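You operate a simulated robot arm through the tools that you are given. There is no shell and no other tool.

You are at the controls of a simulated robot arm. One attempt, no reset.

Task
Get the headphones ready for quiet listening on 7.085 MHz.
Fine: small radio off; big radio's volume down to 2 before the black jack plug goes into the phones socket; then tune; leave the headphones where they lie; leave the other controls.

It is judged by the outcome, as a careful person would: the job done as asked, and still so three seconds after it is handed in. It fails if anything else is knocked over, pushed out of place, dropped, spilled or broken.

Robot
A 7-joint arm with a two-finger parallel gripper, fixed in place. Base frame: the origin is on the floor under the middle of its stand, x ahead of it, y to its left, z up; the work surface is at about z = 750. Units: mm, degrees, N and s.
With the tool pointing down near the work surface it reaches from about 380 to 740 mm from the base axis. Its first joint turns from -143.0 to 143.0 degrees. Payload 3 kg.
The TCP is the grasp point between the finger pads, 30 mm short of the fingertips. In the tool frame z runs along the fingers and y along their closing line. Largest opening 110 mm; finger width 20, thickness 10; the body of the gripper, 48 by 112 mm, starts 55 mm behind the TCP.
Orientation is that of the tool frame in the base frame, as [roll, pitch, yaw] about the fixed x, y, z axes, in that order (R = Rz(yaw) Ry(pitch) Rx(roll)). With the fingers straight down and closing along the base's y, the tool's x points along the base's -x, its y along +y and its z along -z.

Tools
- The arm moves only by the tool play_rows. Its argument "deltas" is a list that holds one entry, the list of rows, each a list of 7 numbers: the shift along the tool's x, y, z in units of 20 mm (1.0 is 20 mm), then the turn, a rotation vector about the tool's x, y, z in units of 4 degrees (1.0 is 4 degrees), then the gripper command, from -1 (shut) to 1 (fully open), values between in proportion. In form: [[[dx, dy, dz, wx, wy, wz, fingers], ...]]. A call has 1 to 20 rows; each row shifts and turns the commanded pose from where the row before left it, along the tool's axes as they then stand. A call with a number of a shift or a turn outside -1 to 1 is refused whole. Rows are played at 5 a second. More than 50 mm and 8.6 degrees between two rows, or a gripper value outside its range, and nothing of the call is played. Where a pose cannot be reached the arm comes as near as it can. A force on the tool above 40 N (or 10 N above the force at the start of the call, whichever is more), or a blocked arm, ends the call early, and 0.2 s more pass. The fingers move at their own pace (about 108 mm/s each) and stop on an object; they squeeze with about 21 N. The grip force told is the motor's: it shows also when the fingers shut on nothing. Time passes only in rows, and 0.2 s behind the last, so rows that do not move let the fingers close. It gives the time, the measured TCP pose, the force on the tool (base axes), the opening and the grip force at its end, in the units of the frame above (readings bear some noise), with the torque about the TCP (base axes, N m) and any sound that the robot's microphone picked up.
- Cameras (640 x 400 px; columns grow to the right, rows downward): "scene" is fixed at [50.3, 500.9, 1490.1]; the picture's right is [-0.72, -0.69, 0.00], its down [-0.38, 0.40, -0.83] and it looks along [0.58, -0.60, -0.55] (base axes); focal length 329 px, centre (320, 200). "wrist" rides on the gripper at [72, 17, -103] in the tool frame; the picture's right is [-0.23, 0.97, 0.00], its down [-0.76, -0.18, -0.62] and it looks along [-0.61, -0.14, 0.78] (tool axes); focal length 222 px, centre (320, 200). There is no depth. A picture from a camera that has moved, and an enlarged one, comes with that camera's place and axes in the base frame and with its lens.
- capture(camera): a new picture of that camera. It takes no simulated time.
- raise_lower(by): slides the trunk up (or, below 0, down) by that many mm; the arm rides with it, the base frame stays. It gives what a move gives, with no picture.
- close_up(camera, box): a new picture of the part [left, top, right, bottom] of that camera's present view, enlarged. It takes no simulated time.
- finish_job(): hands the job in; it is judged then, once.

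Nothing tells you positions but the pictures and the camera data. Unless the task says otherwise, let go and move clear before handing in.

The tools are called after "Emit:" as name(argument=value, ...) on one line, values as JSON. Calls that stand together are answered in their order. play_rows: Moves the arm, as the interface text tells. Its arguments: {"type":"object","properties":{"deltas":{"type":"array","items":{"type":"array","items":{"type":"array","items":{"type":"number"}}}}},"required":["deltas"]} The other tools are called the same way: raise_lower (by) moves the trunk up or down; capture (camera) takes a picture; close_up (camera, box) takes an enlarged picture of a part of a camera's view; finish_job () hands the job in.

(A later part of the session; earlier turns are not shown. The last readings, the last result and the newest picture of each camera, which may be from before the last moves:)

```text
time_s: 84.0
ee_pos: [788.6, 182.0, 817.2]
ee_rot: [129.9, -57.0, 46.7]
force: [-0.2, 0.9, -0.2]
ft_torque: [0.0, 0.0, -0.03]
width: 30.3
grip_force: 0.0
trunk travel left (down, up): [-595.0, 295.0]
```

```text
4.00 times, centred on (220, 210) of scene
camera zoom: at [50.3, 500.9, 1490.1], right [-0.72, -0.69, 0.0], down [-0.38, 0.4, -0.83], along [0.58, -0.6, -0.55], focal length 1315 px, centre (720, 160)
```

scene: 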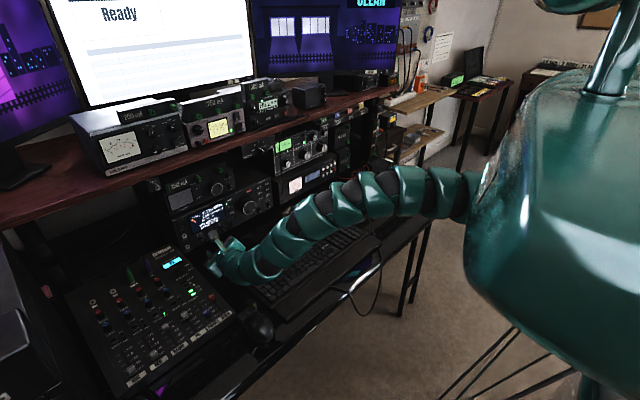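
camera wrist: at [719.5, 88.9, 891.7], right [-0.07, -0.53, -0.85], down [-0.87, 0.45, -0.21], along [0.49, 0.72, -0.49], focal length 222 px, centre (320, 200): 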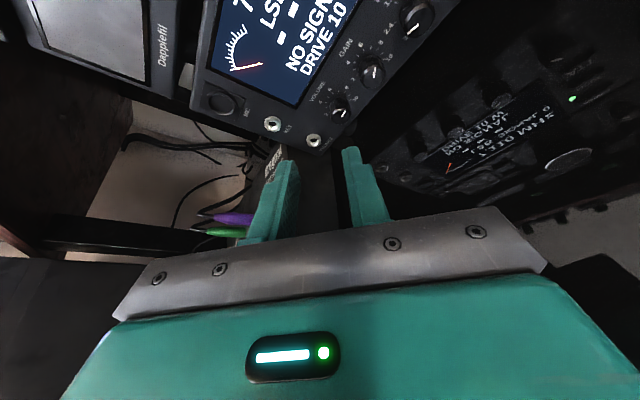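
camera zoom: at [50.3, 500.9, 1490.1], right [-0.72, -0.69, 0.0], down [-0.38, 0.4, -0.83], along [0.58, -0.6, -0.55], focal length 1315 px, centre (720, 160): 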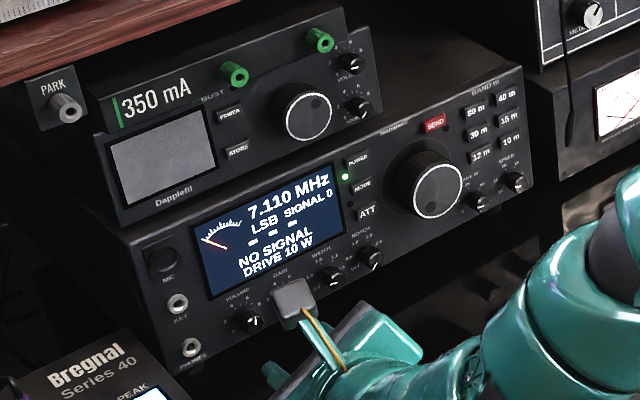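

All unmoved. I'll raise 120 mm, roll back clockwise for the next grip, then lower the trunk again for more reach.

Emit:
play_rows(deltas=[[[0.838, 0.418, -0.352, 0, 0, 0, -0.45], [0.838, 0.418, -0.352, 0, 0, 0, -0.45], [0.838, 0.418, -0.352, 0, 0, 0, -0.45], [0.838, 0.418, -0.352, 0, 0, 0, -0.45], [0.838, 0.418, -0.352, 0, 0, 0, -0.45], [0.838, 0.418, -0.352, 0, 0, 0, -0.45], [0, 0, 0, 0.3766, 0.0246, 0.926, -0.45], [0, 0, 0, 0.3766, 0.0246, 0.926, -0.45], [0, 0, 0, 0.3766, 0.0246, 0.926, -0.45], [0, 0, 0, 0.3766, 0.0246, 0.926, -0.45], [0, 0, 0, 0.3766, 0.0246, 0.926, -0.45], [0, 0, 0, 0.3766, 0.0246, 0.926, -0.45], [0, 0, 0, 0.3766, 0.0246, 0.926, -0.45], [0, 0, 0, 0.3766, 0.0246, 0.926, -0.45], [0, 0, 0, 0.3766, 0.0246, 0.926, -0.45], [0, 0, 0, 0.3766, 0.0246, 0.926, -0.45]]])

Emit:
raise_lower(by=-120)

Emit:
capture(camera="scene")

Emit:
capture(camera="wrist")

```text
time_s: 87.4
ee_pos: [801.8, 190.7, 925.0]
ee_rot: [-143.2, -63.9, -32.4]
force: [0.0, -0.1, 0.2]
ft_torque: [0.03, 0.01, -0.01]
width: 30.2
grip_force: 0.1
out of reach, approached as far as the arm can: row 6, 14, 16
trunk travel left (down, up): [-595.0, 295.0]
```

```text
time_s: 88.9
ee_pos: [800.8, 192.5, 806.7]
ee_rot: [-143.2, -63.8, -32.3]
force: [0.9, 0.4, 0.5]
ft_torque: [0.0, 0.0, 0.02]
width: 30.3
grip_force: 0.0
trunk travel left (down, up): [-475.0, 415.0]
```

```text
taken
```

scene: 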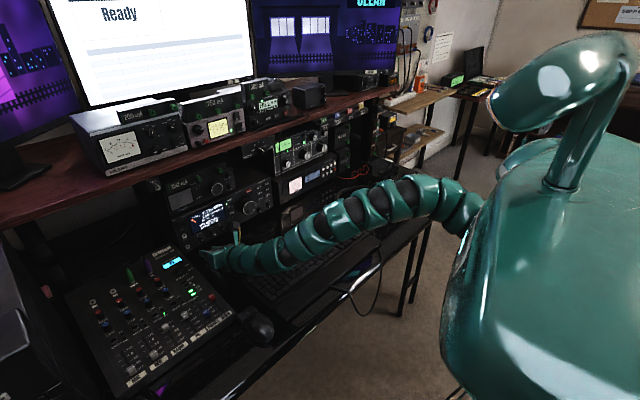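

```text
taken
camera wrist: at [733.3, 145.5, 903.2], right [-0.06, -0.89, -0.46], down [-0.87, 0.28, -0.42], along [0.5, 0.37, -0.78], focal length 222 px, centre (320, 200)
```

wrist: 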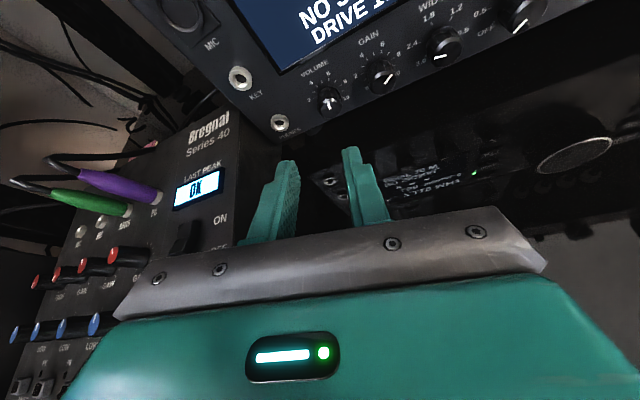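

The trunk is lower now and everything is clear. I'll roll further clockwise (to about +47°) and check the knob reading.

Emit:
play_rows(deltas=[[[0, 0, -0.2, 0.3732, 0.0264, 0.9274, -0.45], [0, 0, -0.2, 0.3732, 0.0264, 0.9274, -0.45], [0, 0, -0.2, 0.3732, 0.0264, 0.9274, -0.45], [0, 0, 0, 0.3732, 0.0264, 0.9274, -0.45], [0, 0, 0, 0.3732, 0.0264, 0.9274, -0.45], [0, 0, 0, 0.3732, 0.0264, 0.9274, -0.45], [0, 0, 0, 0.3732, 0.0264, 0.9274, -0.45], [0, 0, 0, 0.3732, 0.0264, 0.9274, -0.45]]])

Emit:
capture(camera="wrist")

Emit:
close_up(camera="scene", box=[160, 200, 320, 300])

```text
time_s: 90.7
ee_pos: [822.2, 179.1, 808.6]
ee_rot: [-107.7, -39.4, -61.2]
force: [-0.7, 0.3, 0.2]
ft_torque: [0.0, 0.0, -0.01]
width: 30.3
grip_force: 0.1
out of reach, approached as far as the arm can: row 1, 2, 3, 7
trunk travel left (down, up): [-475.0, 415.0]
```

```text
taken
camera wrist: at [753.3, 88.5, 867.5], right [-0.06, -0.51, -0.86], down [-0.87, 0.45, -0.21], along [0.5, 0.73, -0.47], focal length 222 px, centre (320, 200)
```

wrist: 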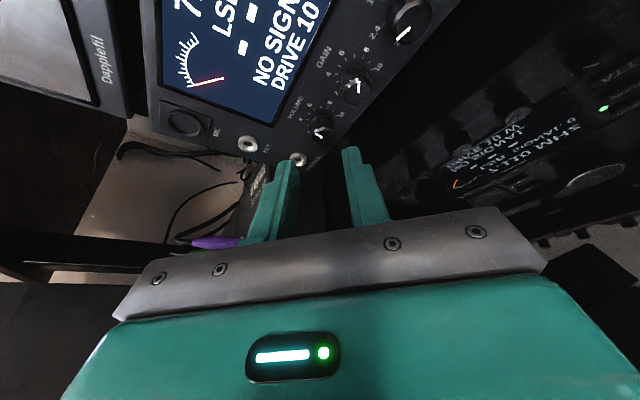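

```text
4.00 times, centred on (240, 250) of scene
camera zoom: at [50.3, 500.9, 1490.1], right [-0.72, -0.69, 0.0], down [-0.38, 0.4, -0.83], along [0.58, -0.6, -0.55], focal length 1315 px, centre (640, 0)
```

zoom: 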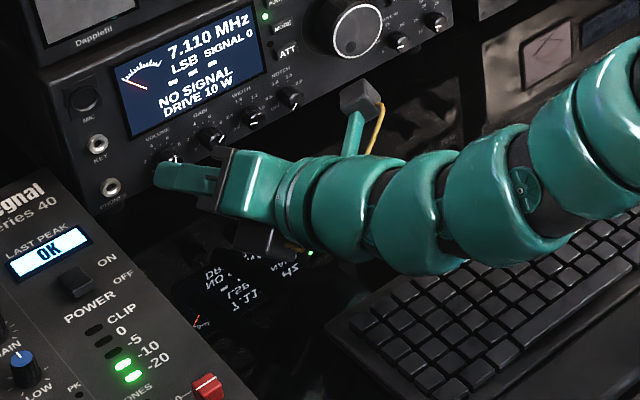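

The knob now reads about 5, and the arm has a narrow usable range, so I'm just in front of the knob at x≈822. I'll align sideways first, then advance.

Emit:
play_rows(deltas=[[[0.22, 0.175, -0.05, 0, 0, 0, -0.45], [0, 0, 0, 0, 0, 0, -0.45]]])

Emit:
close_up(camera="wrist", box=[240, 90, 400, 190])

```text
time_s: 91.3
ee_pos: [823.5, 174.9, 808.4]
ee_rot: [-107.6, -39.5, -61.3]
force: [0.6, -0.3, -0.4]
ft_torque: [0.02, 0.01, 0.03]
width: 29.9
grip_force: 0.0
trunk travel left (down, up): [-475.0, 415.0]
```

```text
4.00 times, centred on (320, 140) of wrist
camera zoom: at [755.3, 83.5, 867.6], right [-0.06, -0.51, -0.86], down [-0.87, 0.45, -0.21], along [0.5, 0.73, -0.47], focal length 888 px, centre (320, 440)
```

zoom: 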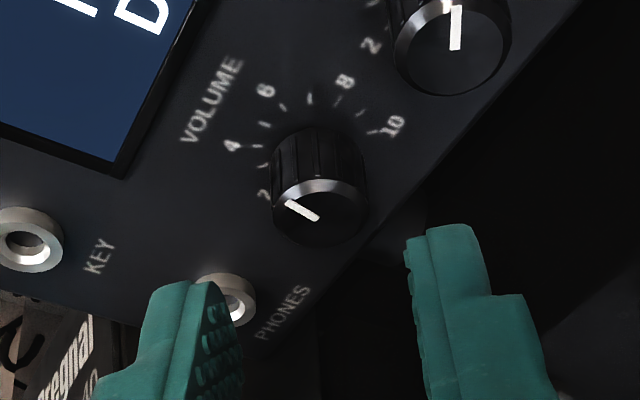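

The pointer is at about 5.4. I'll advance around the knob and close.

Emit:
play_rows(deltas=[[[0.17, 0.015, 0.353, 0, 0, 0, -0.45], [0.17, 0.015, 0.353, 0, 0, 0, -0.45], [0.17, 0.015, 0.353, 0, 0, 0, -0.45], [0, 0, 0, 0, 0, 0, -0.45]]])

Emit:
close_up(camera="wrist", box=[240, 90, 400, 190])

```text
time_s: 92.3
ee_pos: [846.7, 172.6, 812.4]
ee_rot: [-107.7, -39.5, -61.2]
force: [0.4, 0.0, 0.2]
ft_torque: [0.01, 0.02, 0.01]
width: 30.4
grip_force: 0.1
trunk travel left (down, up): [-475.0, 415.0]
```

```text
4.00 times, centred on (320, 140) of wrist
camera zoom: at [778.1, 81.2, 869.6], right [-0.06, -0.51, -0.86], down [-0.87, 0.45, -0.21], along [0.5, 0.73, -0.47], focal length 888 px, centre (320, 440)
```

zoom: 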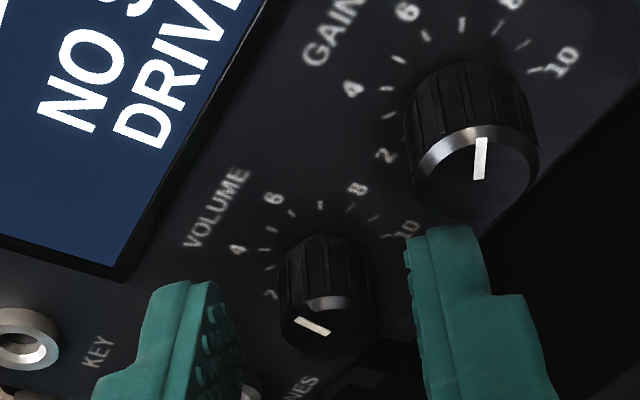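

Slightly high; I'll correct by about 3 mm, then close.

Emit:
play_rows(deltas=[[[-0.12, 0.083, 0.02, 0, 0, 0, -0.45], [0, 0, 0, 0, 0, 0, -1], [0, 0, 0, 0, 0, 0, -1]]])

```text
time_s: 93.1
ee_pos: [845.2, 172.5, 809.0]
ee_rot: [-107.7, -39.4, -61.2]
force: [-1.8, -0.4, -0.1]
ft_torque: [0.01, 0.39, -0.07]
width: 16.7
grip_force: 44.9
trunk travel left (down, up): [-475.0, 415.0]
```

Gripped again at 16.7 mm. Turning counter-clockwise, 32° first.

Emit:
play_rows(deltas=[[[0.005, -0.038, 0, -0.3723, -0.0249, -0.9279, -1], [0.005, -0.038, 0, -0.3723, -0.0249, -0.9279, -1], [0.005, -0.038, 0, -0.3723, -0.0249, -0.9279, -1], [0.005, -0.038, 0, -0.3723, -0.0249, -0.9279, -1], [0.005, -0.038, 0, -0.3723, -0.0249, -0.9279, -1], [0.005, -0.038, 0, -0.3723, -0.0249, -0.9279, -1], [0.005, -0.038, 0, -0.3723, -0.0249, -0.9279, -1], [0.005, -0.038, 0, -0.3723, -0.0249, -0.9279, -1]]])

Emit:
capture(camera="scene")

```text
time_s: 94.9
ee_pos: [844.7, 176.7, 812.7]
ee_rot: [-143.2, -63.9, -32.4]
force: [-4.6, -2.7, -7.1]
ft_torque: [-0.01, 0.56, -0.47]
width: 16.3
grip_force: 44.2
trunk travel left (down, up): [-475.0, 415.0]
```

```text
taken
```

scene: 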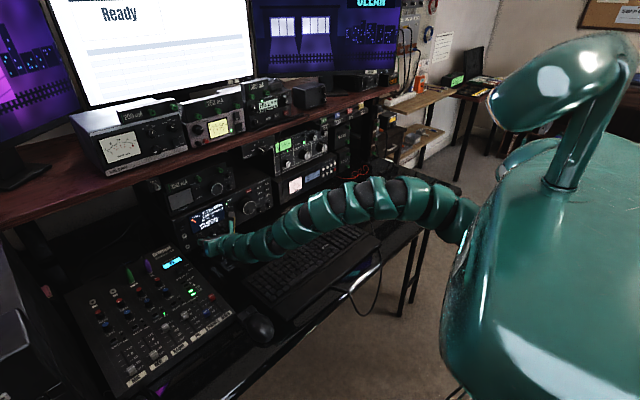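

The forces are small and the arm looks good. Another 32°.

Emit:
play_rows(deltas=[[[0.0, -0.03, 0, -0.3723, -0.0249, -0.9279, -1], [0.0, -0.03, 0, -0.3723, -0.0249, -0.9279, -1], [0.0, -0.03, 0, -0.3723, -0.0249, -0.9279, -1], [0.0, -0.03, 0, -0.3723, -0.0249, -0.9279, -1], [0.0, -0.03, 0, -0.3723, -0.0249, -0.9279, -1], [0.0, -0.03, 0, -0.3723, -0.0249, -0.9279, -1], [0.0, -0.03, 0, -0.3723, -0.0249, -0.9279, -1], [0.0, -0.03, 0, -0.3723, -0.0249, -0.9279, -1]]])

Emit:
close_up(camera="wrist", box=[240, 90, 400, 190])

Emit:
capture(camera="scene")

```text
time_s: 96.7
ee_pos: [846.2, 183.0, 812.7]
ee_rot: [141.6, -62.4, 36.6]
force: [-4.6, 1.5, -8.6]
ft_torque: [0.08, 0.77, -0.57]
width: 16.5
grip_force: 45.0
trunk travel left (down, up): [-475.0, 415.0]
```

```text
4.00 times, centred on (320, 140) of wrist
camera zoom: at [777.1, 195.6, 919.3], right [-0.06, -1.0, 0.08], down [-0.87, 0.01, -0.5], along [0.5, -0.1, -0.86], focal length 888 px, centre (320, 440)
```

zoom: 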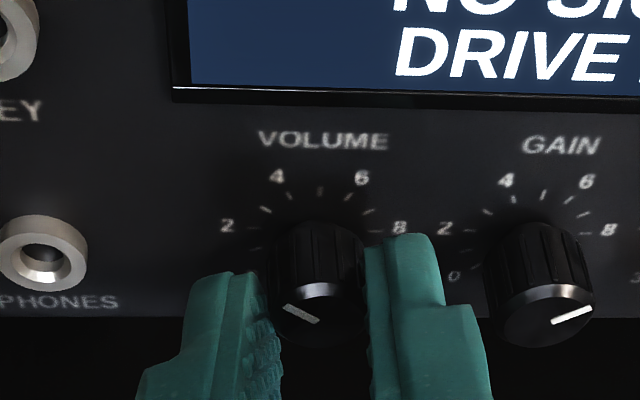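

```text
taken
```

scene: 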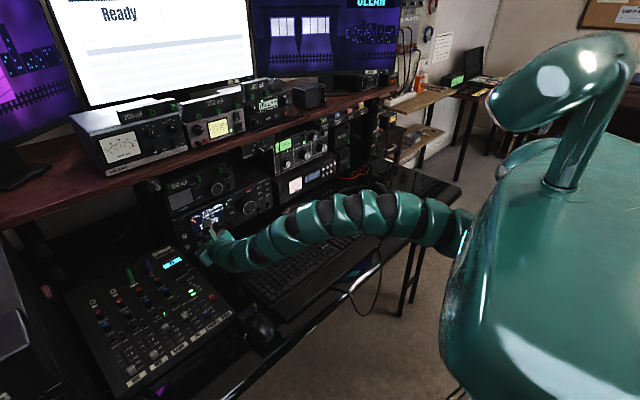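

The pointer is at about 3.1. It needs around 31° more; I'll turn 28° and check.

Emit:
play_rows(deltas=[[[0.0, -0.03, 0, -0.3723, -0.0249, -0.9279, -1], [0.0, -0.03, 0, -0.3723, -0.0249, -0.9279, -1], [0.0, -0.03, 0, -0.3723, -0.0249, -0.9279, -1], [0.0, -0.03, 0, -0.3723, -0.0249, -0.9279, -1], [0.0, -0.03, 0, -0.3723, -0.0249, -0.9279, -1], [0.0, -0.03, 0, -0.3723, -0.0249, -0.9279, -1], [0.0, -0.03, 0, -0.3723, -0.0249, -0.9279, -1]]])

Emit:
close_up(camera="wrist", box=[272, 110, 368, 170])

Emit:
capture(camera="scene")

```text
time_s: 98.3
ee_pos: [845.7, 187.5, 810.8]
ee_rot: [111.8, -41.1, 60.8]
force: [-3.3, 2.0, 2.3]
ft_torque: [5.24, 4.77, 3.76]
width: 19.0
grip_force: 45.1
trunk travel left (down, up): [-475.0, 415.0]
```

```text
6.67 times, centred on (320, 140) of wrist
camera zoom: at [776.8, 247.9, 900.7], right [-0.06, -0.84, 0.53], down [-0.86, -0.22, -0.45], along [0.5, -0.49, -0.72], focal length 1481 px, centre (320, 600)
```

zoom: 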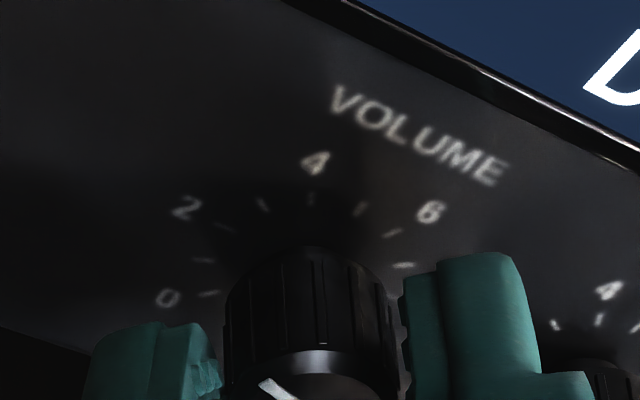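

```text
taken
```

scene: 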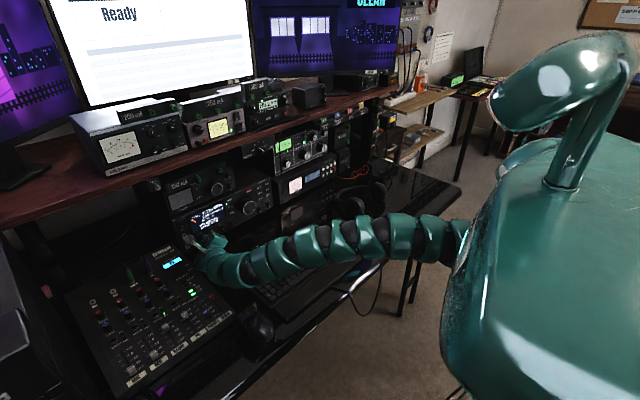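

There's an unexpected torque and the grip widened to 19 mm, so something may be binding. I'll look closely before doing anything.

Emit:
close_up(camera="scene", box=[150, 200, 270, 275])

Emit:
capture(camera="wrist")

Emit:
close_up(camera="wrist", box=[240, 110, 400, 210])

```text
5.33 times, centred on (210, 238) of scene
camera zoom: at [50.3, 500.9, 1490.1], right [-0.72, -0.69, 0.0], down [-0.38, 0.4, -0.83], along [0.58, -0.6, -0.55], focal length 1753 px, centre (907, 0)
```

zoom: 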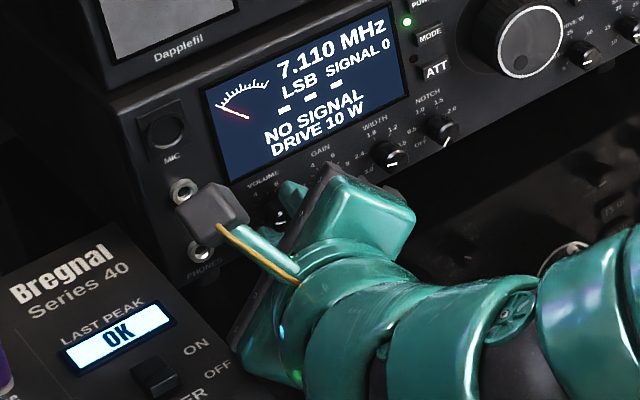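

```text
taken
camera wrist: at [776.8, 247.9, 900.7], right [-0.06, -0.84, 0.53], down [-0.86, -0.22, -0.45], along [0.5, -0.49, -0.72], focal length 222 px, centre (320, 200)
```

wrist: 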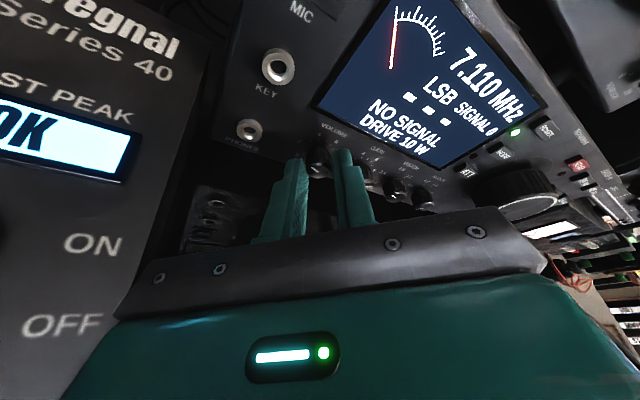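

```text
4.00 times, centred on (320, 160) of wrist
camera zoom: at [776.8, 247.9, 900.7], right [-0.06, -0.84, 0.53], down [-0.86, -0.22, -0.45], along [0.5, -0.49, -0.72], focal length 888 px, centre (320, 360)
```

zoom: 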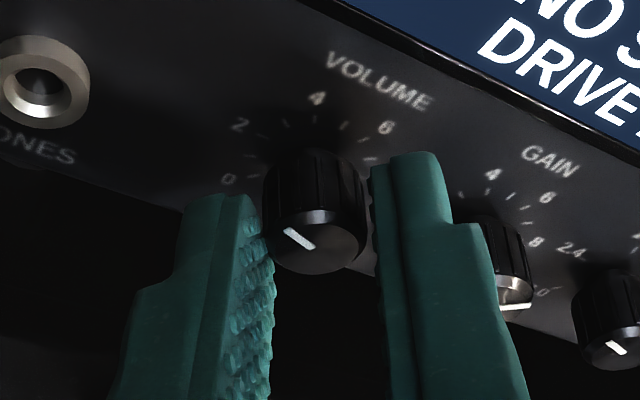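

The gripper's lower-left corner has probably come against the mixer's side, which would explain the torque. The pointer is at about 2.4. I'll release the knob and roll back clockwise a little to get off the mixer.

Emit:
play_rows(deltas=[[[0, 0, 0, 0, 0, 0, -0.5], [0, 0, 0, 0.1862, 0.0125, 0.464, -0.45]]])

Emit:
close_up(camera="scene", box=[150, 200, 270, 275])

```text
time_s: 98.9
ee_pos: [846.2, 184.8, 809.8]
ee_rot: [113.0, -42.5, 59.7]
force: [0.7, 0.2, 0.2]
ft_torque: [-0.03, 0.03, -0.02]
width: 30.4
grip_force: 0.1
trunk travel left (down, up): [-475.0, 415.0]
```

```text
5.33 times, centred on (210, 238) of scene
camera zoom: at [50.3, 500.9, 1490.1], right [-0.72, -0.69, 0.0], down [-0.38, 0.4, -0.83], along [0.58, -0.6, -0.55], focal length 1753 px, centre (907, 0)
```

zoom: 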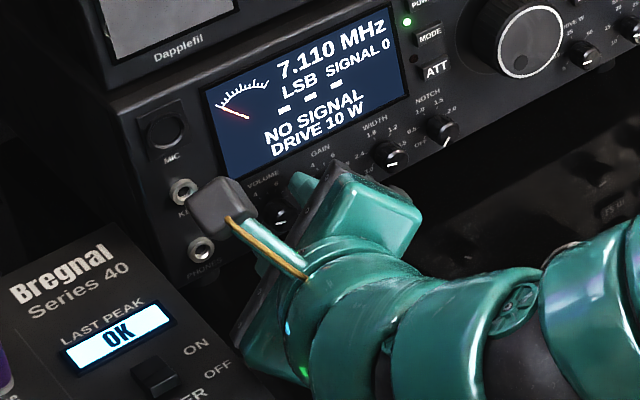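

The torque is gone, and the mixer and radio haven't moved; the labels match to within about half a millimetre. About 10° of turn remains. I'll back off and regrip near upright, where the body stays clear of the mixer.

Emit:
play_rows(deltas=[[[-0.16, -0.01, -0.4, 0, 0, 0, -0.45], [-0.16, -0.01, -0.4, 0, 0, 0, -0.45], [-0.16, -0.01, -0.4, 0, 0, 0, -0.45], [0, 0, 0, 0.372, 0.025, 0.928, -0.45], [0, 0, 0, 0.372, 0.025, 0.928, -0.45], [0, 0, 0, 0.372, 0.025, 0.928, -0.45], [0, 0, 0, 0.372, 0.025, 0.928, -0.45], [0, 0, 0, 0.372, 0.025, 0.928, -0.45], [0, 0, 0, 0.372, 0.025, 0.928, -0.45], [0, 0, 0, 0.372, 0.025, 0.928, -0.45], [0, 0, 0, 0.372, 0.025, 0.928, -0.45], [0, 0, 0, 0.372, 0.025, 0.928, -0.45], [0, 0, 0, 0.372, 0.025, 0.928, -0.45], [0, 0, 0, 0.372, 0.025, 0.928, -0.45]]])

Emit:
close_up(camera="wrist", box=[240, 90, 400, 190])

Emit:
close_up(camera="scene", box=[140, 180, 300, 280])

```text
time_s: 101.9
ee_pos: [820.1, 185.9, 809.7]
ee_rot: [-176.3, -68.3, -1.9]
force: [0.3, -0.3, -0.3]
ft_torque: [-0.01, 0.01, 0.03]
width: 30.0
grip_force: 0.1
trunk travel left (down, up): [-475.0, 415.0]
```

```text
4.00 times, centred on (320, 140) of wrist
camera zoom: at [750.8, 165.3, 916.0], right [-0.06, -0.97, -0.23], down [-0.87, 0.17, -0.47], along [0.5, 0.17, -0.85], focal length 888 px, centre (320, 440)
```

zoom: 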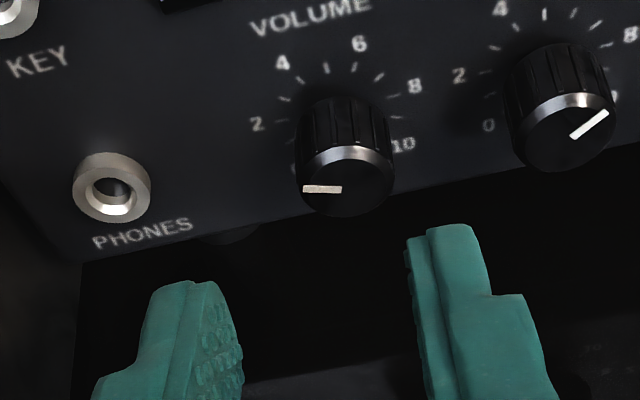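

```text
4.00 times, centred on (220, 230) of scene
camera zoom: at [50.3, 500.9, 1490.1], right [-0.72, -0.69, 0.0], down [-0.38, 0.4, -0.83], along [0.58, -0.6, -0.55], focal length 1315 px, centre (720, 80)
```

zoom: 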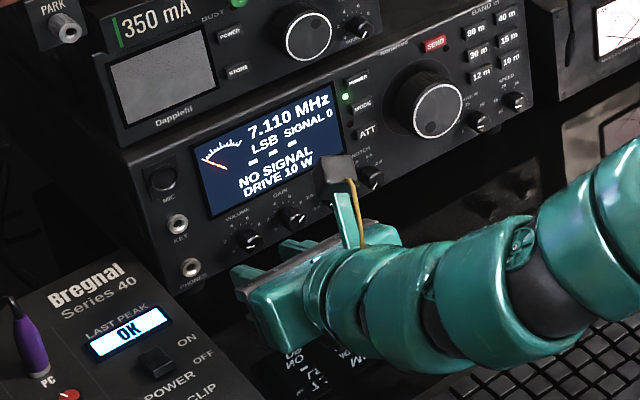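

The pointer is at about 2.5. I'll zoom in for a precise reading before the final adjustment.

Emit:
close_up(camera="wrist", box=[300, 95, 348, 150])

```text
7.27 times, centred on (324, 122) of wrist
camera zoom: at [750.8, 165.3, 916.0], right [-0.06, -0.97, -0.23], down [-0.87, 0.17, -0.47], along [0.5, 0.17, -0.85], focal length 1615 px, centre (291, 764)
```

zoom: 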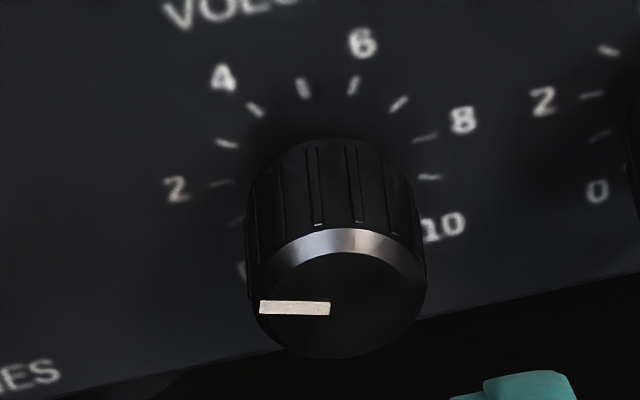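

Careful ray geometry gives the pointer at about -71° (value 2.4), with "2" at -81°. I'll regrip and turn 10° more.

Emit:
play_rows(deltas=[[[0.157, 0.256, -0.03, 0, 0, 0, -0.45], [0.162, 0.012, 0.4, 0, 0, 0, -0.45], [0.162, 0.012, 0.4, 0, 0, 0, -0.45], [0.162, 0.012, 0.4, 0, 0, 0, -0.45], [0, 0, 0, 0, 0, 0, -0.45]]])

Emit:
close_up(camera="wrist", box=[240, 90, 400, 190])

```text
time_s: 103.1
ee_pos: [847.4, 182.2, 813.6]
ee_rot: [-176.5, -68.1, -1.7]
force: [0.3, -0.4, 0.4]
ft_torque: [-0.03, 0.02, 0.04]
width: 30.3
grip_force: 0.1
trunk travel left (down, up): [-475.0, 415.0]
```

```text
4.00 times, centred on (320, 140) of wrist
camera zoom: at [778.3, 159.5, 919.7], right [-0.06, -0.97, -0.23], down [-0.87, 0.17, -0.47], along [0.5, 0.17, -0.85], focal length 888 px, centre (320, 440)
```

zoom: 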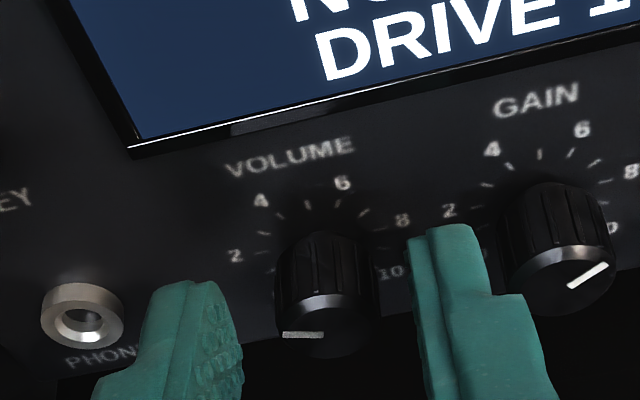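

The fingers straddle the knob. Close and turn 10° counter-clockwise.

Emit:
play_rows(deltas=[[[0, 0, 0, 0, 0, 0, -1], [0, 0, 0, 0, 0, 0, -1], [0.002, -0.031, 0, -0.308, -0.022, -0.773, -1], [0.002, -0.031, 0, -0.308, -0.022, -0.773, -1], [0.002, -0.031, 0, -0.308, -0.022, -0.773, -1], [0, 0, 0, 0, 0, 0, -1]]])

Emit:
close_up(camera="wrist", box=[272, 110, 368, 170])

```text
time_s: 104.5
ee_pos: [847.1, 183.1, 813.6]
ee_rot: [157.9, -66.4, 21.8]
force: [2.4, -5.7, 1.8]
ft_torque: [-0.07, 0.16, -0.47]
width: 16.8
grip_force: 45.1
trunk travel left (down, up): [-475.0, 415.0]
```

```text
6.67 times, centred on (320, 140) of wrist
camera zoom: at [778.4, 179.4, 921.6], right [-0.06, -1.0, -0.06], down [-0.87, 0.08, -0.49], along [0.5, 0.02, -0.87], focal length 1481 px, centre (320, 600)
```

zoom: 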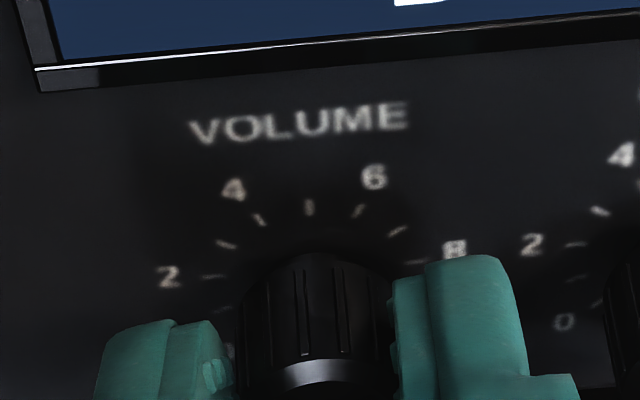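

Emit:
close_up(camera="wrist", box=[272, 130, 368, 190])

```text
6.67 times, centred on (320, 160) of wrist
camera zoom: at [778.4, 179.4, 921.6], right [-0.06, -1.0, -0.06], down [-0.87, 0.08, -0.49], along [0.5, 0.02, -0.87], focal length 1481 px, centre (320, 467)
```

zoom: 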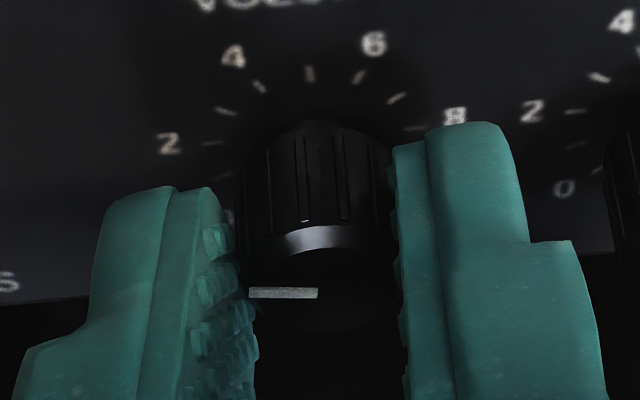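

The pointer reads about -78° to -81°, which is right at 2. I'll release, back off and verify.

Emit:
play_rows(deltas=[[[0, 0, 0, 0, 0, 0, -0.45], [0, 0, 0, 0, 0, 0, -0.45], [-0.16, -0.01, -0.4, 0, 0, 0, -0.45], [-0.16, -0.01, -0.4, 0, 0, 0, -0.45], [-0.16, -0.01, -0.4, 0, 0, 0, -0.45]]])

Emit:
close_up(camera="wrist", box=[290, 85, 350, 145])

Emit:
close_up(camera="scene", box=[180, 220, 244, 260])

Emit:
capture(camera="scene")

```text
time_s: 105.7
ee_pos: [819.7, 181.1, 814.6]
ee_rot: [158.0, -66.4, 21.9]
force: [1.2, 0.8, 0.4]
ft_torque: [0.01, 0.01, 0.0]
width: 30.1
grip_force: 0.1
trunk travel left (down, up): [-475.0, 415.0]
```

```text
6.67 times, centred on (320, 115) of wrist
camera zoom: at [751.4, 178.8, 922.1], right [-0.06, -1.0, -0.06], down [-0.87, 0.08, -0.49], along [0.5, 0.02, -0.87], focal length 1481 px, centre (320, 767)
```

zoom: 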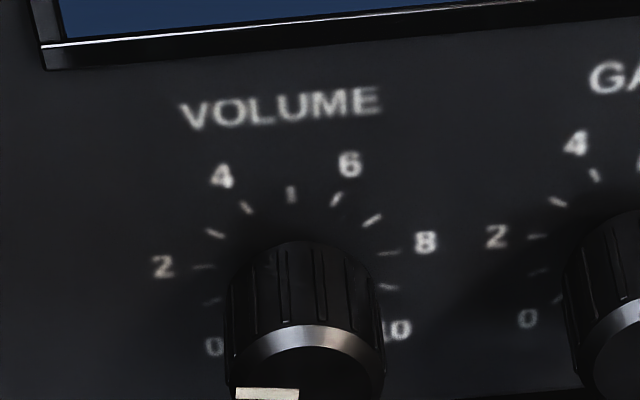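

```text
10.00 times, centred on (212, 240) of scene
camera zoom: at [50.3, 500.9, 1490.1], right [-0.72, -0.69, 0.0], down [-0.38, 0.4, -0.83], along [0.58, -0.6, -0.55], focal length 3288 px, centre (1400, -200)
```

zoom: 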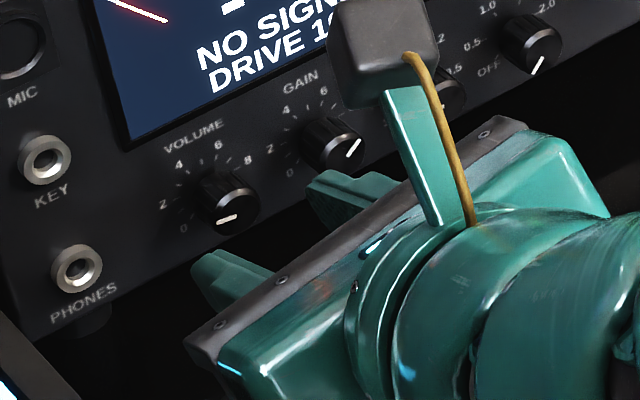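

```text
taken
```

scene: 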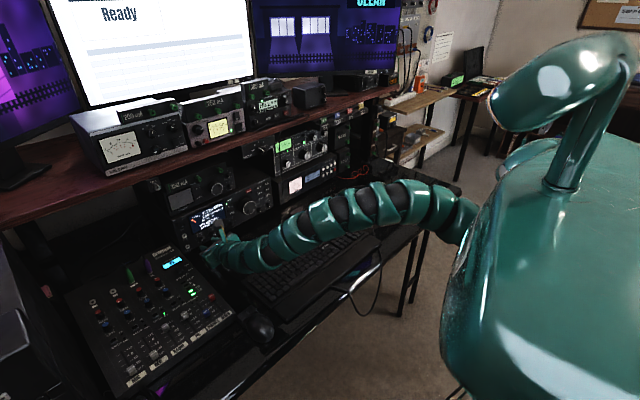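

Emit:
close_up(camera="scene", box=[194, 232, 210, 246])

Emit:
close_up(camera="wrist", box=[290, 110, 350, 160])

```text
16.00 times, centred on (202, 239) of scene
camera zoom: at [50.3, 500.9, 1490.1], right [-0.72, -0.69, 0.0], down [-0.38, 0.4, -0.83], along [0.58, -0.6, -0.55], focal length 5260 px, centre (2208, -424)
```

zoom: 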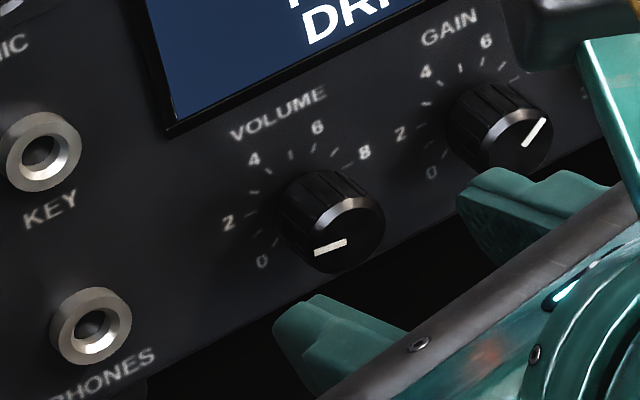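

```text
8.00 times, centred on (320, 135) of wrist
camera zoom: at [751.4, 178.8, 922.1], right [-0.06, -1.0, -0.06], down [-0.87, 0.08, -0.49], along [0.5, 0.02, -0.87], focal length 1777 px, centre (320, 720)
```

zoom: 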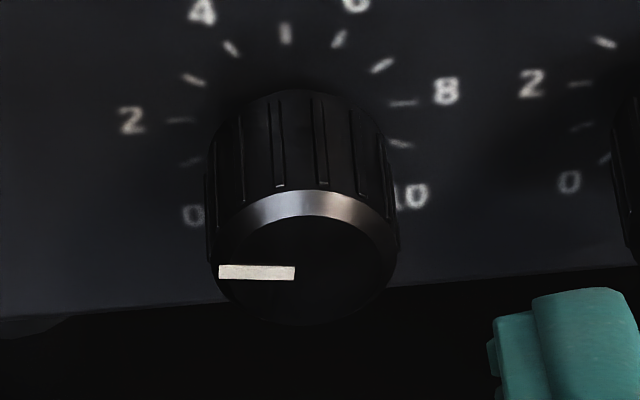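

The volume reads 2 from both cameras. Next is the plug: I'll pick it up with the tool tilted about 40° and the fingers closing along y. The trunk has to be higher for that nearer reach, so I'll raise it in stages while backing off.

Emit:
raise_lower(by=100)

```text
time_s: 107.0
ee_pos: [819.5, 181.7, 913.4]
ee_rot: [158.0, -66.4, 21.8]
force: [-0.3, 0.2, 0.5]
ft_torque: [-0.01, 0.03, -0.02]
width: 30.2
grip_force: 0.1
trunk travel left (down, up): [-575.0, 315.0]
```

Emit:
play_rows(deltas=[[[-0.86, -0.117, -0.37, 0, 0, 0, -0.45], [-0.86, -0.117, -0.37, 0, 0, 0, -0.45], [-0.86, -0.117, -0.37, 0, 0, 0, -0.45], [0, 0, 0, 0.3717, 0.024, 0.928, -0.45], [0, 0, 0, 0.3717, 0.024, 0.928, -0.45], [0, 0, 0, 0.1, 0.006, 0.25, -0.45], [0, 0, 0, 0, -1, 0, -0.45], [0, 0, 0, 0, -1, 0, -0.45], [0, 0, 0, 0, -1, 0, -0.45], [0, 0, 0, 0, -1, 0, -0.45], [0, 0, 0, 0, -0.5, 0, -0.45]]])

Emit:
capture(camera="scene")

Emit:
capture(camera="wrist")

```text
time_s: 109.4
ee_pos: [779.5, 181.6, 874.3]
ee_rot: [-179.2, -50.1, 1.1]
force: [-0.2, 0.1, 0.9]
ft_torque: [0.04, -0.03, -0.02]
width: 30.3
grip_force: 0.1
trunk travel left (down, up): [-575.0, 315.0]
```

```text
taken
```

scene: 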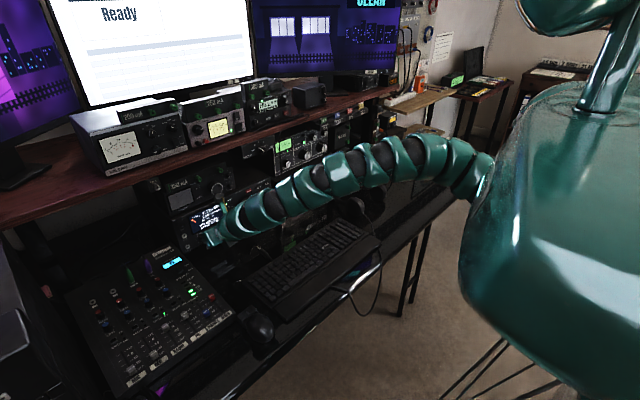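

```text
taken
camera wrist: at [747.3, 162.5, 996.8], right [-0.12, -0.98, -0.18], down [-0.97, 0.15, -0.18], along [0.21, 0.15, -0.97], focal length 222 px, centre (320, 200)
```

wrist: 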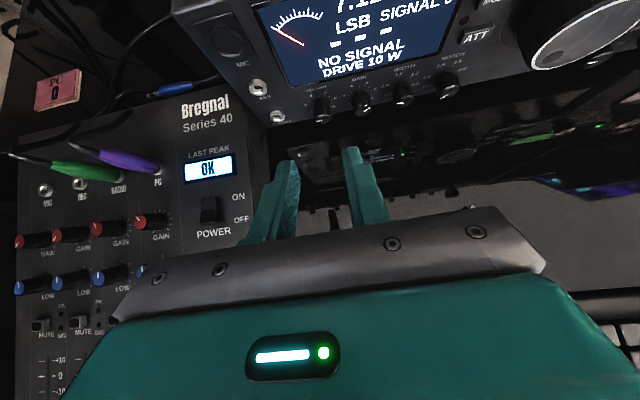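

I'm in a good intermediate pose. I'll raise the trunk another 100 mm, then come down and across toward the plug.

Emit:
raise_lower(by=100)

Emit:
close_up(camera="wrist", box=[200, 80, 360, 180])

```text
time_s: 110.8
ee_pos: [779.4, 180.3, 974.0]
ee_rot: [-179.3, -50.2, 1.0]
force: [0.9, 0.0, 0.3]
ft_torque: [0.01, 0.03, -0.01]
width: 30.3
grip_force: 0.0
trunk travel left (down, up): [-675.0, 215.0]
```

```text
4.00 times, centred on (280, 130) of wrist
camera zoom: at [747.5, 162.2, 1096.5], right [-0.12, -0.98, -0.18], down [-0.97, 0.15, -0.18], along [0.21, 0.15, -0.97], focal length 888 px, centre (480, 480)
```

zoom: 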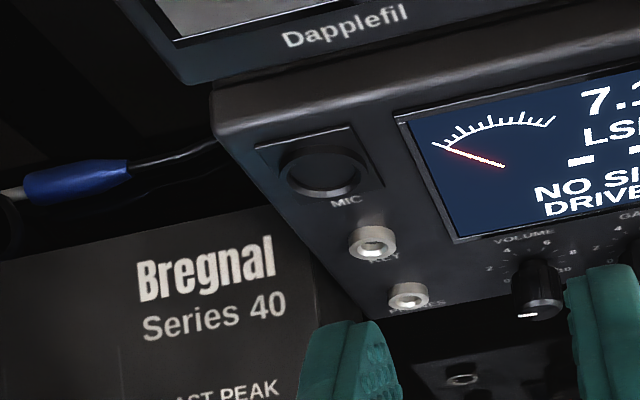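

Emit:
play_rows(deltas=[[[-0.69, 0.8125, 0.38, 0, 0, 0, -0.45], [-0.69, 0.8125, 0.38, 0, 0, 0, -0.45], [-0.69, 0.8125, 0.38, 0, 0, 0, -0.45], [-0.69, 0.8125, 0.38, 0, 0, 0, -0.45], [-0.69, 0.8125, 0.38, 0, 0, 0, -0.45], [-0.69, 0.8125, 0.38, 0, 0, 0, -0.45], [-0.69, 0.8125, 0.38, 0, 0, 0, -0.45], [-0.69, 0.8125, 0.38, 0, 0, 0, -0.45]]])

Emit:
capture(camera="wrist")

Emit:
capture(camera="scene")

```text
time_s: 112.6
ee_pos: [763.0, 55.4, 845.1]
ee_rot: [-179.3, -50.2, 0.9]
force: [1.2, -0.3, 0.0]
ft_torque: [0.01, 0.01, 0.04]
width: 30.1
grip_force: 0.0
out of reach, approached as far as the arm can: row 3
trunk travel left (down, up): [-675.0, 215.0]
```

```text
taken
camera wrist: at [731.1, 36.5, 968.0], right [-0.12, -0.98, -0.18], down [-0.97, 0.15, -0.18], along [0.21, 0.15, -0.97], focal length 222 px, centre (320, 200)
```

wrist: 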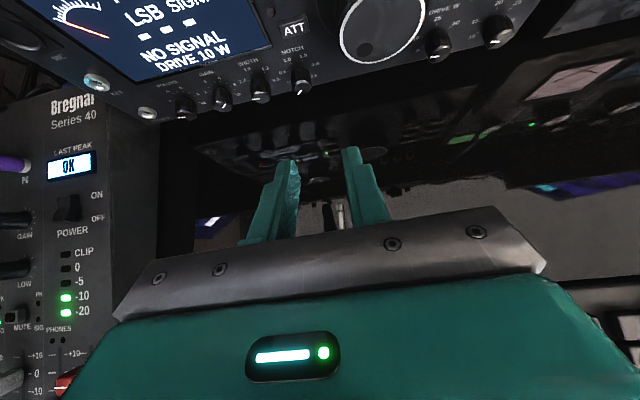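

```text
taken
```

scene: 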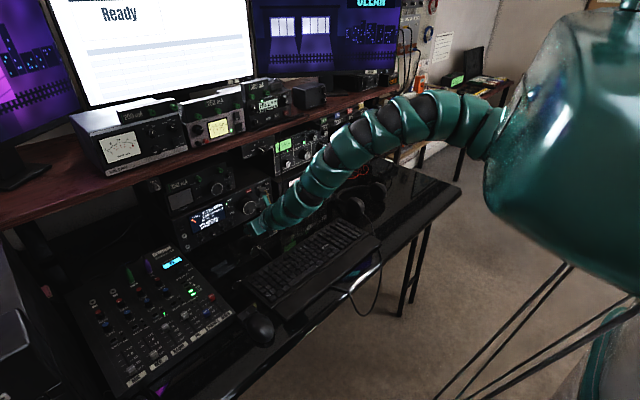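

The plug is visible between the fingers. I'll zoom in to measure it.

Emit:
close_up(camera="wrist", box=[270, 140, 420, 240])

Emit:
close_up(camera="scene", box=[220, 210, 316, 270])

```text
4.00 times, centred on (345, 190) of wrist
camera zoom: at [731.1, 36.5, 968.0], right [-0.12, -0.98, -0.18], down [-0.97, 0.15, -0.18], along [0.21, 0.15, -0.97], focal length 888 px, centre (220, 240)
```

zoom: 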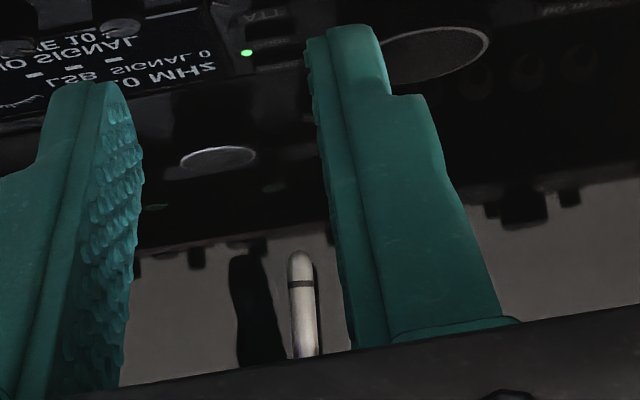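

```text
6.67 times, centred on (268, 240) of scene
camera zoom: at [50.3, 500.9, 1490.1], right [-0.72, -0.69, 0.0], down [-0.38, 0.4, -0.83], along [0.58, -0.6, -0.55], focal length 2192 px, centre (667, -67)
```

zoom: 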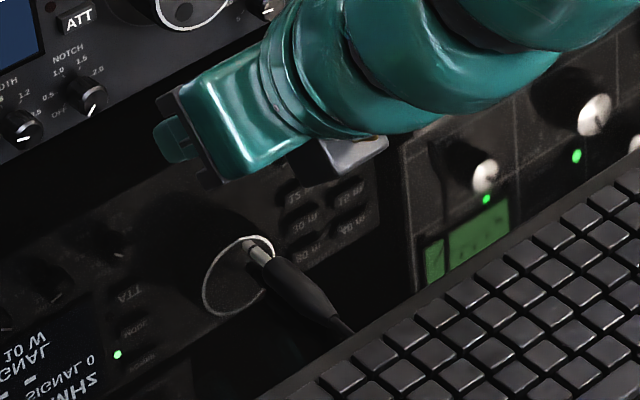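

The plug lies almost along +x:
- Tip near (770, 52).
- Body from about x=690 to 747 at y≈55.
- Rotated about 4–5° in yaw, which the fingers will straighten.

I need more trunk height to reach back to x≈710.

Emit:
raise_lower(by=110)

Emit:
capture(camera="wrist")

```text
time_s: 114.0
ee_pos: [762.7, 55.0, 955.1]
ee_rot: [-179.3, -50.2, 1.1]
force: [0.2, -0.2, -1.3]
ft_torque: [-0.02, -0.01, -0.02]
width: 30.4
grip_force: 0.1
trunk travel left (down, up): [-785.0, 105.0]
```

```text
taken
camera wrist: at [731.0, 36.7, 1077.9], right [-0.12, -0.98, -0.18], down [-0.97, 0.15, -0.18], along [0.21, 0.15, -0.97], focal length 222 px, centre (320, 200)
```

wrist: 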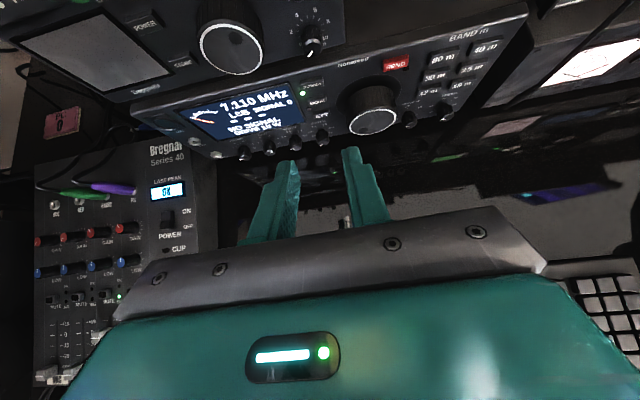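

Emit:
play_rows(deltas=[[[-0.81, 0, 0.287, -0.03, 0, 0.025, -0.45], [-0.81, 0, 0.287, -0.03, 0, 0.025, -0.45], [-0.81, 0, 0.287, -0.03, 0, 0.025, -0.45], [-0.81, 0, 0.287, -0.03, 0, 0.025, -0.45], [-0.81, 0, 0.287, -0.03, 0, 0.025, -0.45], [-0.81, 0, 0.287, -0.03, 0, 0.025, -0.45], [-0.81, 0, 0.287, -0.03, 0, 0.025, -0.45], [-0.81, 0, 0.287, -0.03, 0, 0.025, -0.45], [-0.81, 0, 0.287, -0.03, 0, 0.025, -0.45]]])

Emit:
capture(camera="wrist")

Emit:
close_up(camera="scene", box=[200, 190, 360, 290])

```text
time_s: 116.0
ee_pos: [709.5, 55.5, 811.7]
ee_rot: [-179.4, -50.2, -0.5]
force: [-0.7, 0.4, 0.2]
ft_torque: [0.0, -0.01, 0.02]
width: 30.4
grip_force: 0.1
trunk travel left (down, up): [-785.0, 105.0]
```

```text
taken
camera wrist: at [676.7, 37.7, 934.2], right [-0.14, -0.97, -0.18], down [-0.97, 0.18, -0.19], along [0.21, 0.15, -0.97], focal length 222 px, centre (320, 200)
```

wrist: 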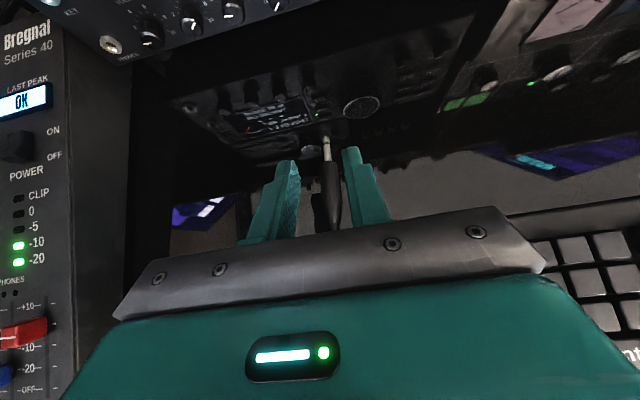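

```text
4.00 times, centred on (280, 240) of scene
camera zoom: at [50.3, 500.9, 1490.1], right [-0.72, -0.69, 0.0], down [-0.38, 0.4, -0.83], along [0.58, -0.6, -0.55], focal length 1315 px, centre (480, 40)
```

zoom: 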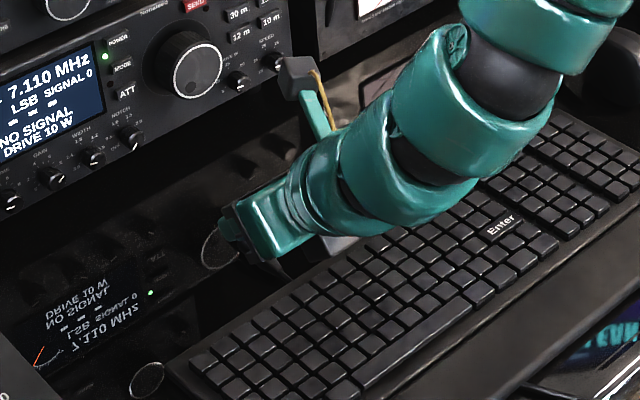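

Emit:
close_up(camera="wrist", box=[250, 120, 410, 240])

```text
3.33 times, centred on (330, 180) of wrist
camera zoom: at [676.7, 37.7, 934.2], right [-0.14, -0.97, -0.18], down [-0.97, 0.18, -0.19], along [0.21, 0.15, -0.97], focal length 740 px, centre (287, 267)
```

zoom: 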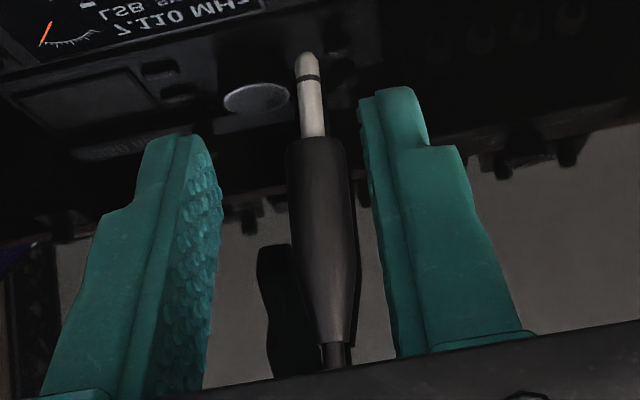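

Measured precisely:
- Tip at (770, 52).
- Body from (746, 54) to (695, 57), about 15 mm in diameter.
- Shaft 6.35 mm.

I'll descend straight over the body to z≈783.

Emit:
play_rows(deltas=[[[-0.367, 0, 0.307, 0, 0, 0, -0.45], [-0.367, 0, 0.307, 0, 0, 0, -0.45], [-0.367, 0, 0.307, 0, 0, 0, -0.45], [0, 0, 0, 0, 0, 0, -0.45]]])

Emit:
close_up(camera="wrist", box=[250, 120, 410, 240])

Emit:
close_up(camera="scene", box=[200, 190, 360, 290])

```text
time_s: 117.0
ee_pos: [709.7, 55.7, 782.6]
ee_rot: [-179.4, -50.3, -0.4]
force: [-0.6, -0.2, -0.4]
ft_torque: [0.0, 0.0, -0.02]
width: 30.5
grip_force: 0.0
trunk travel left (down, up): [-785.0, 105.0]
```

```text
3.33 times, centred on (330, 180) of wrist
camera zoom: at [676.9, 37.8, 904.9], right [-0.14, -0.97, -0.18], down [-0.97, 0.18, -0.18], along [0.21, 0.15, -0.97], focal length 740 px, centre (287, 267)
```

zoom: 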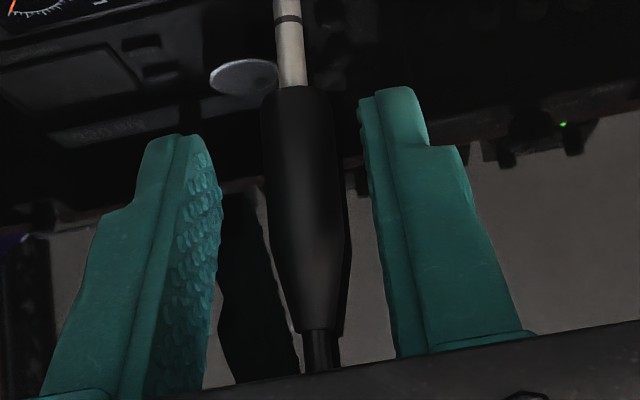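

```text
4.00 times, centred on (280, 240) of scene
camera zoom: at [50.3, 500.9, 1490.1], right [-0.72, -0.69, 0.0], down [-0.38, 0.4, -0.83], along [0.58, -0.6, -0.55], focal length 1315 px, centre (480, 40)
```

zoom: 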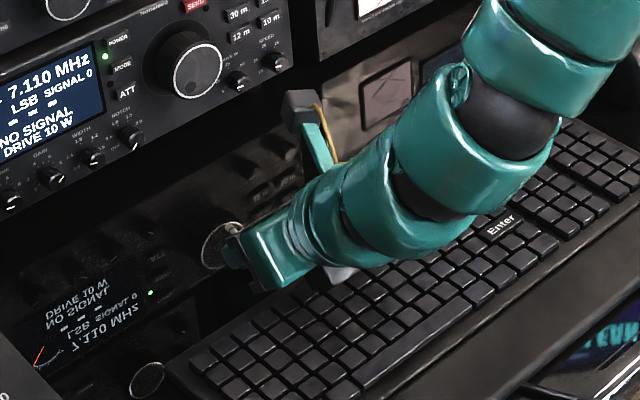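

The fingers are well centred over the body. I'll go down 2 mm more, watching for desk contact, then close gently.

Emit:
play_rows(deltas=[[[-0.05, 0, 0.04, 0, 0, 0, -0.45], [-0.05, 0, 0.04, 0, 0, 0, -0.45], [0, 0, 0, 0, 0, 0, -0.45]]])

```text
time_s: 117.8
ee_pos: [709.1, 55.7, 780.0]
ee_rot: [-179.5, -50.2, -0.4]
force: [0.2, 0.5, 0.6]
ft_torque: [0.01, -0.01, 0.03]
width: 30.3
grip_force: 0.1
trunk travel left (down, up): [-785.0, 105.0]
```

No desk contact yet. Closing on the plug.

Emit:
play_rows(deltas=[[[0, 0, 0, 0, 0, 0, -1], [0, 0, 0, 0, 0, 0, -1], [0, 0, 0, 0, 0, 0, -1]]])

Emit:
close_up(camera="wrist", box=[250, 110, 410, 230])

```text
time_s: 118.6
ee_pos: [709.3, 56.2, 779.7]
ee_rot: [-179.5, -50.2, -0.4]
force: [-1.0, -0.8, 2.0]
ft_torque: [0.01, -0.03, -0.01]
width: 13.7
grip_force: 21.4
trunk travel left (down, up): [-785.0, 105.0]
```

```text
3.33 times, centred on (330, 170) of wrist
camera zoom: at [676.6, 37.9, 902.2], right [-0.14, -0.97, -0.18], down [-0.97, 0.18, -0.18], along [0.21, 0.15, -0.97], focal length 740 px, centre (287, 300)
```

zoom: 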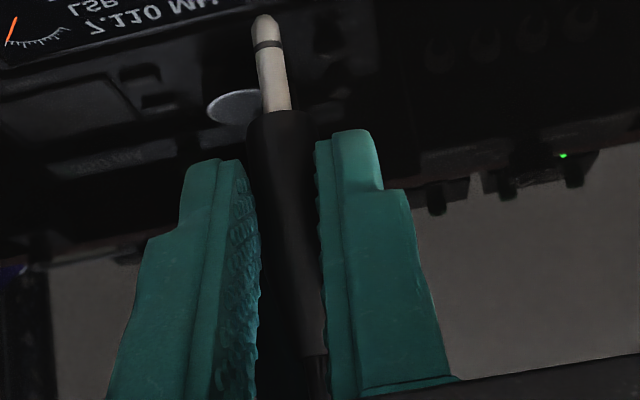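

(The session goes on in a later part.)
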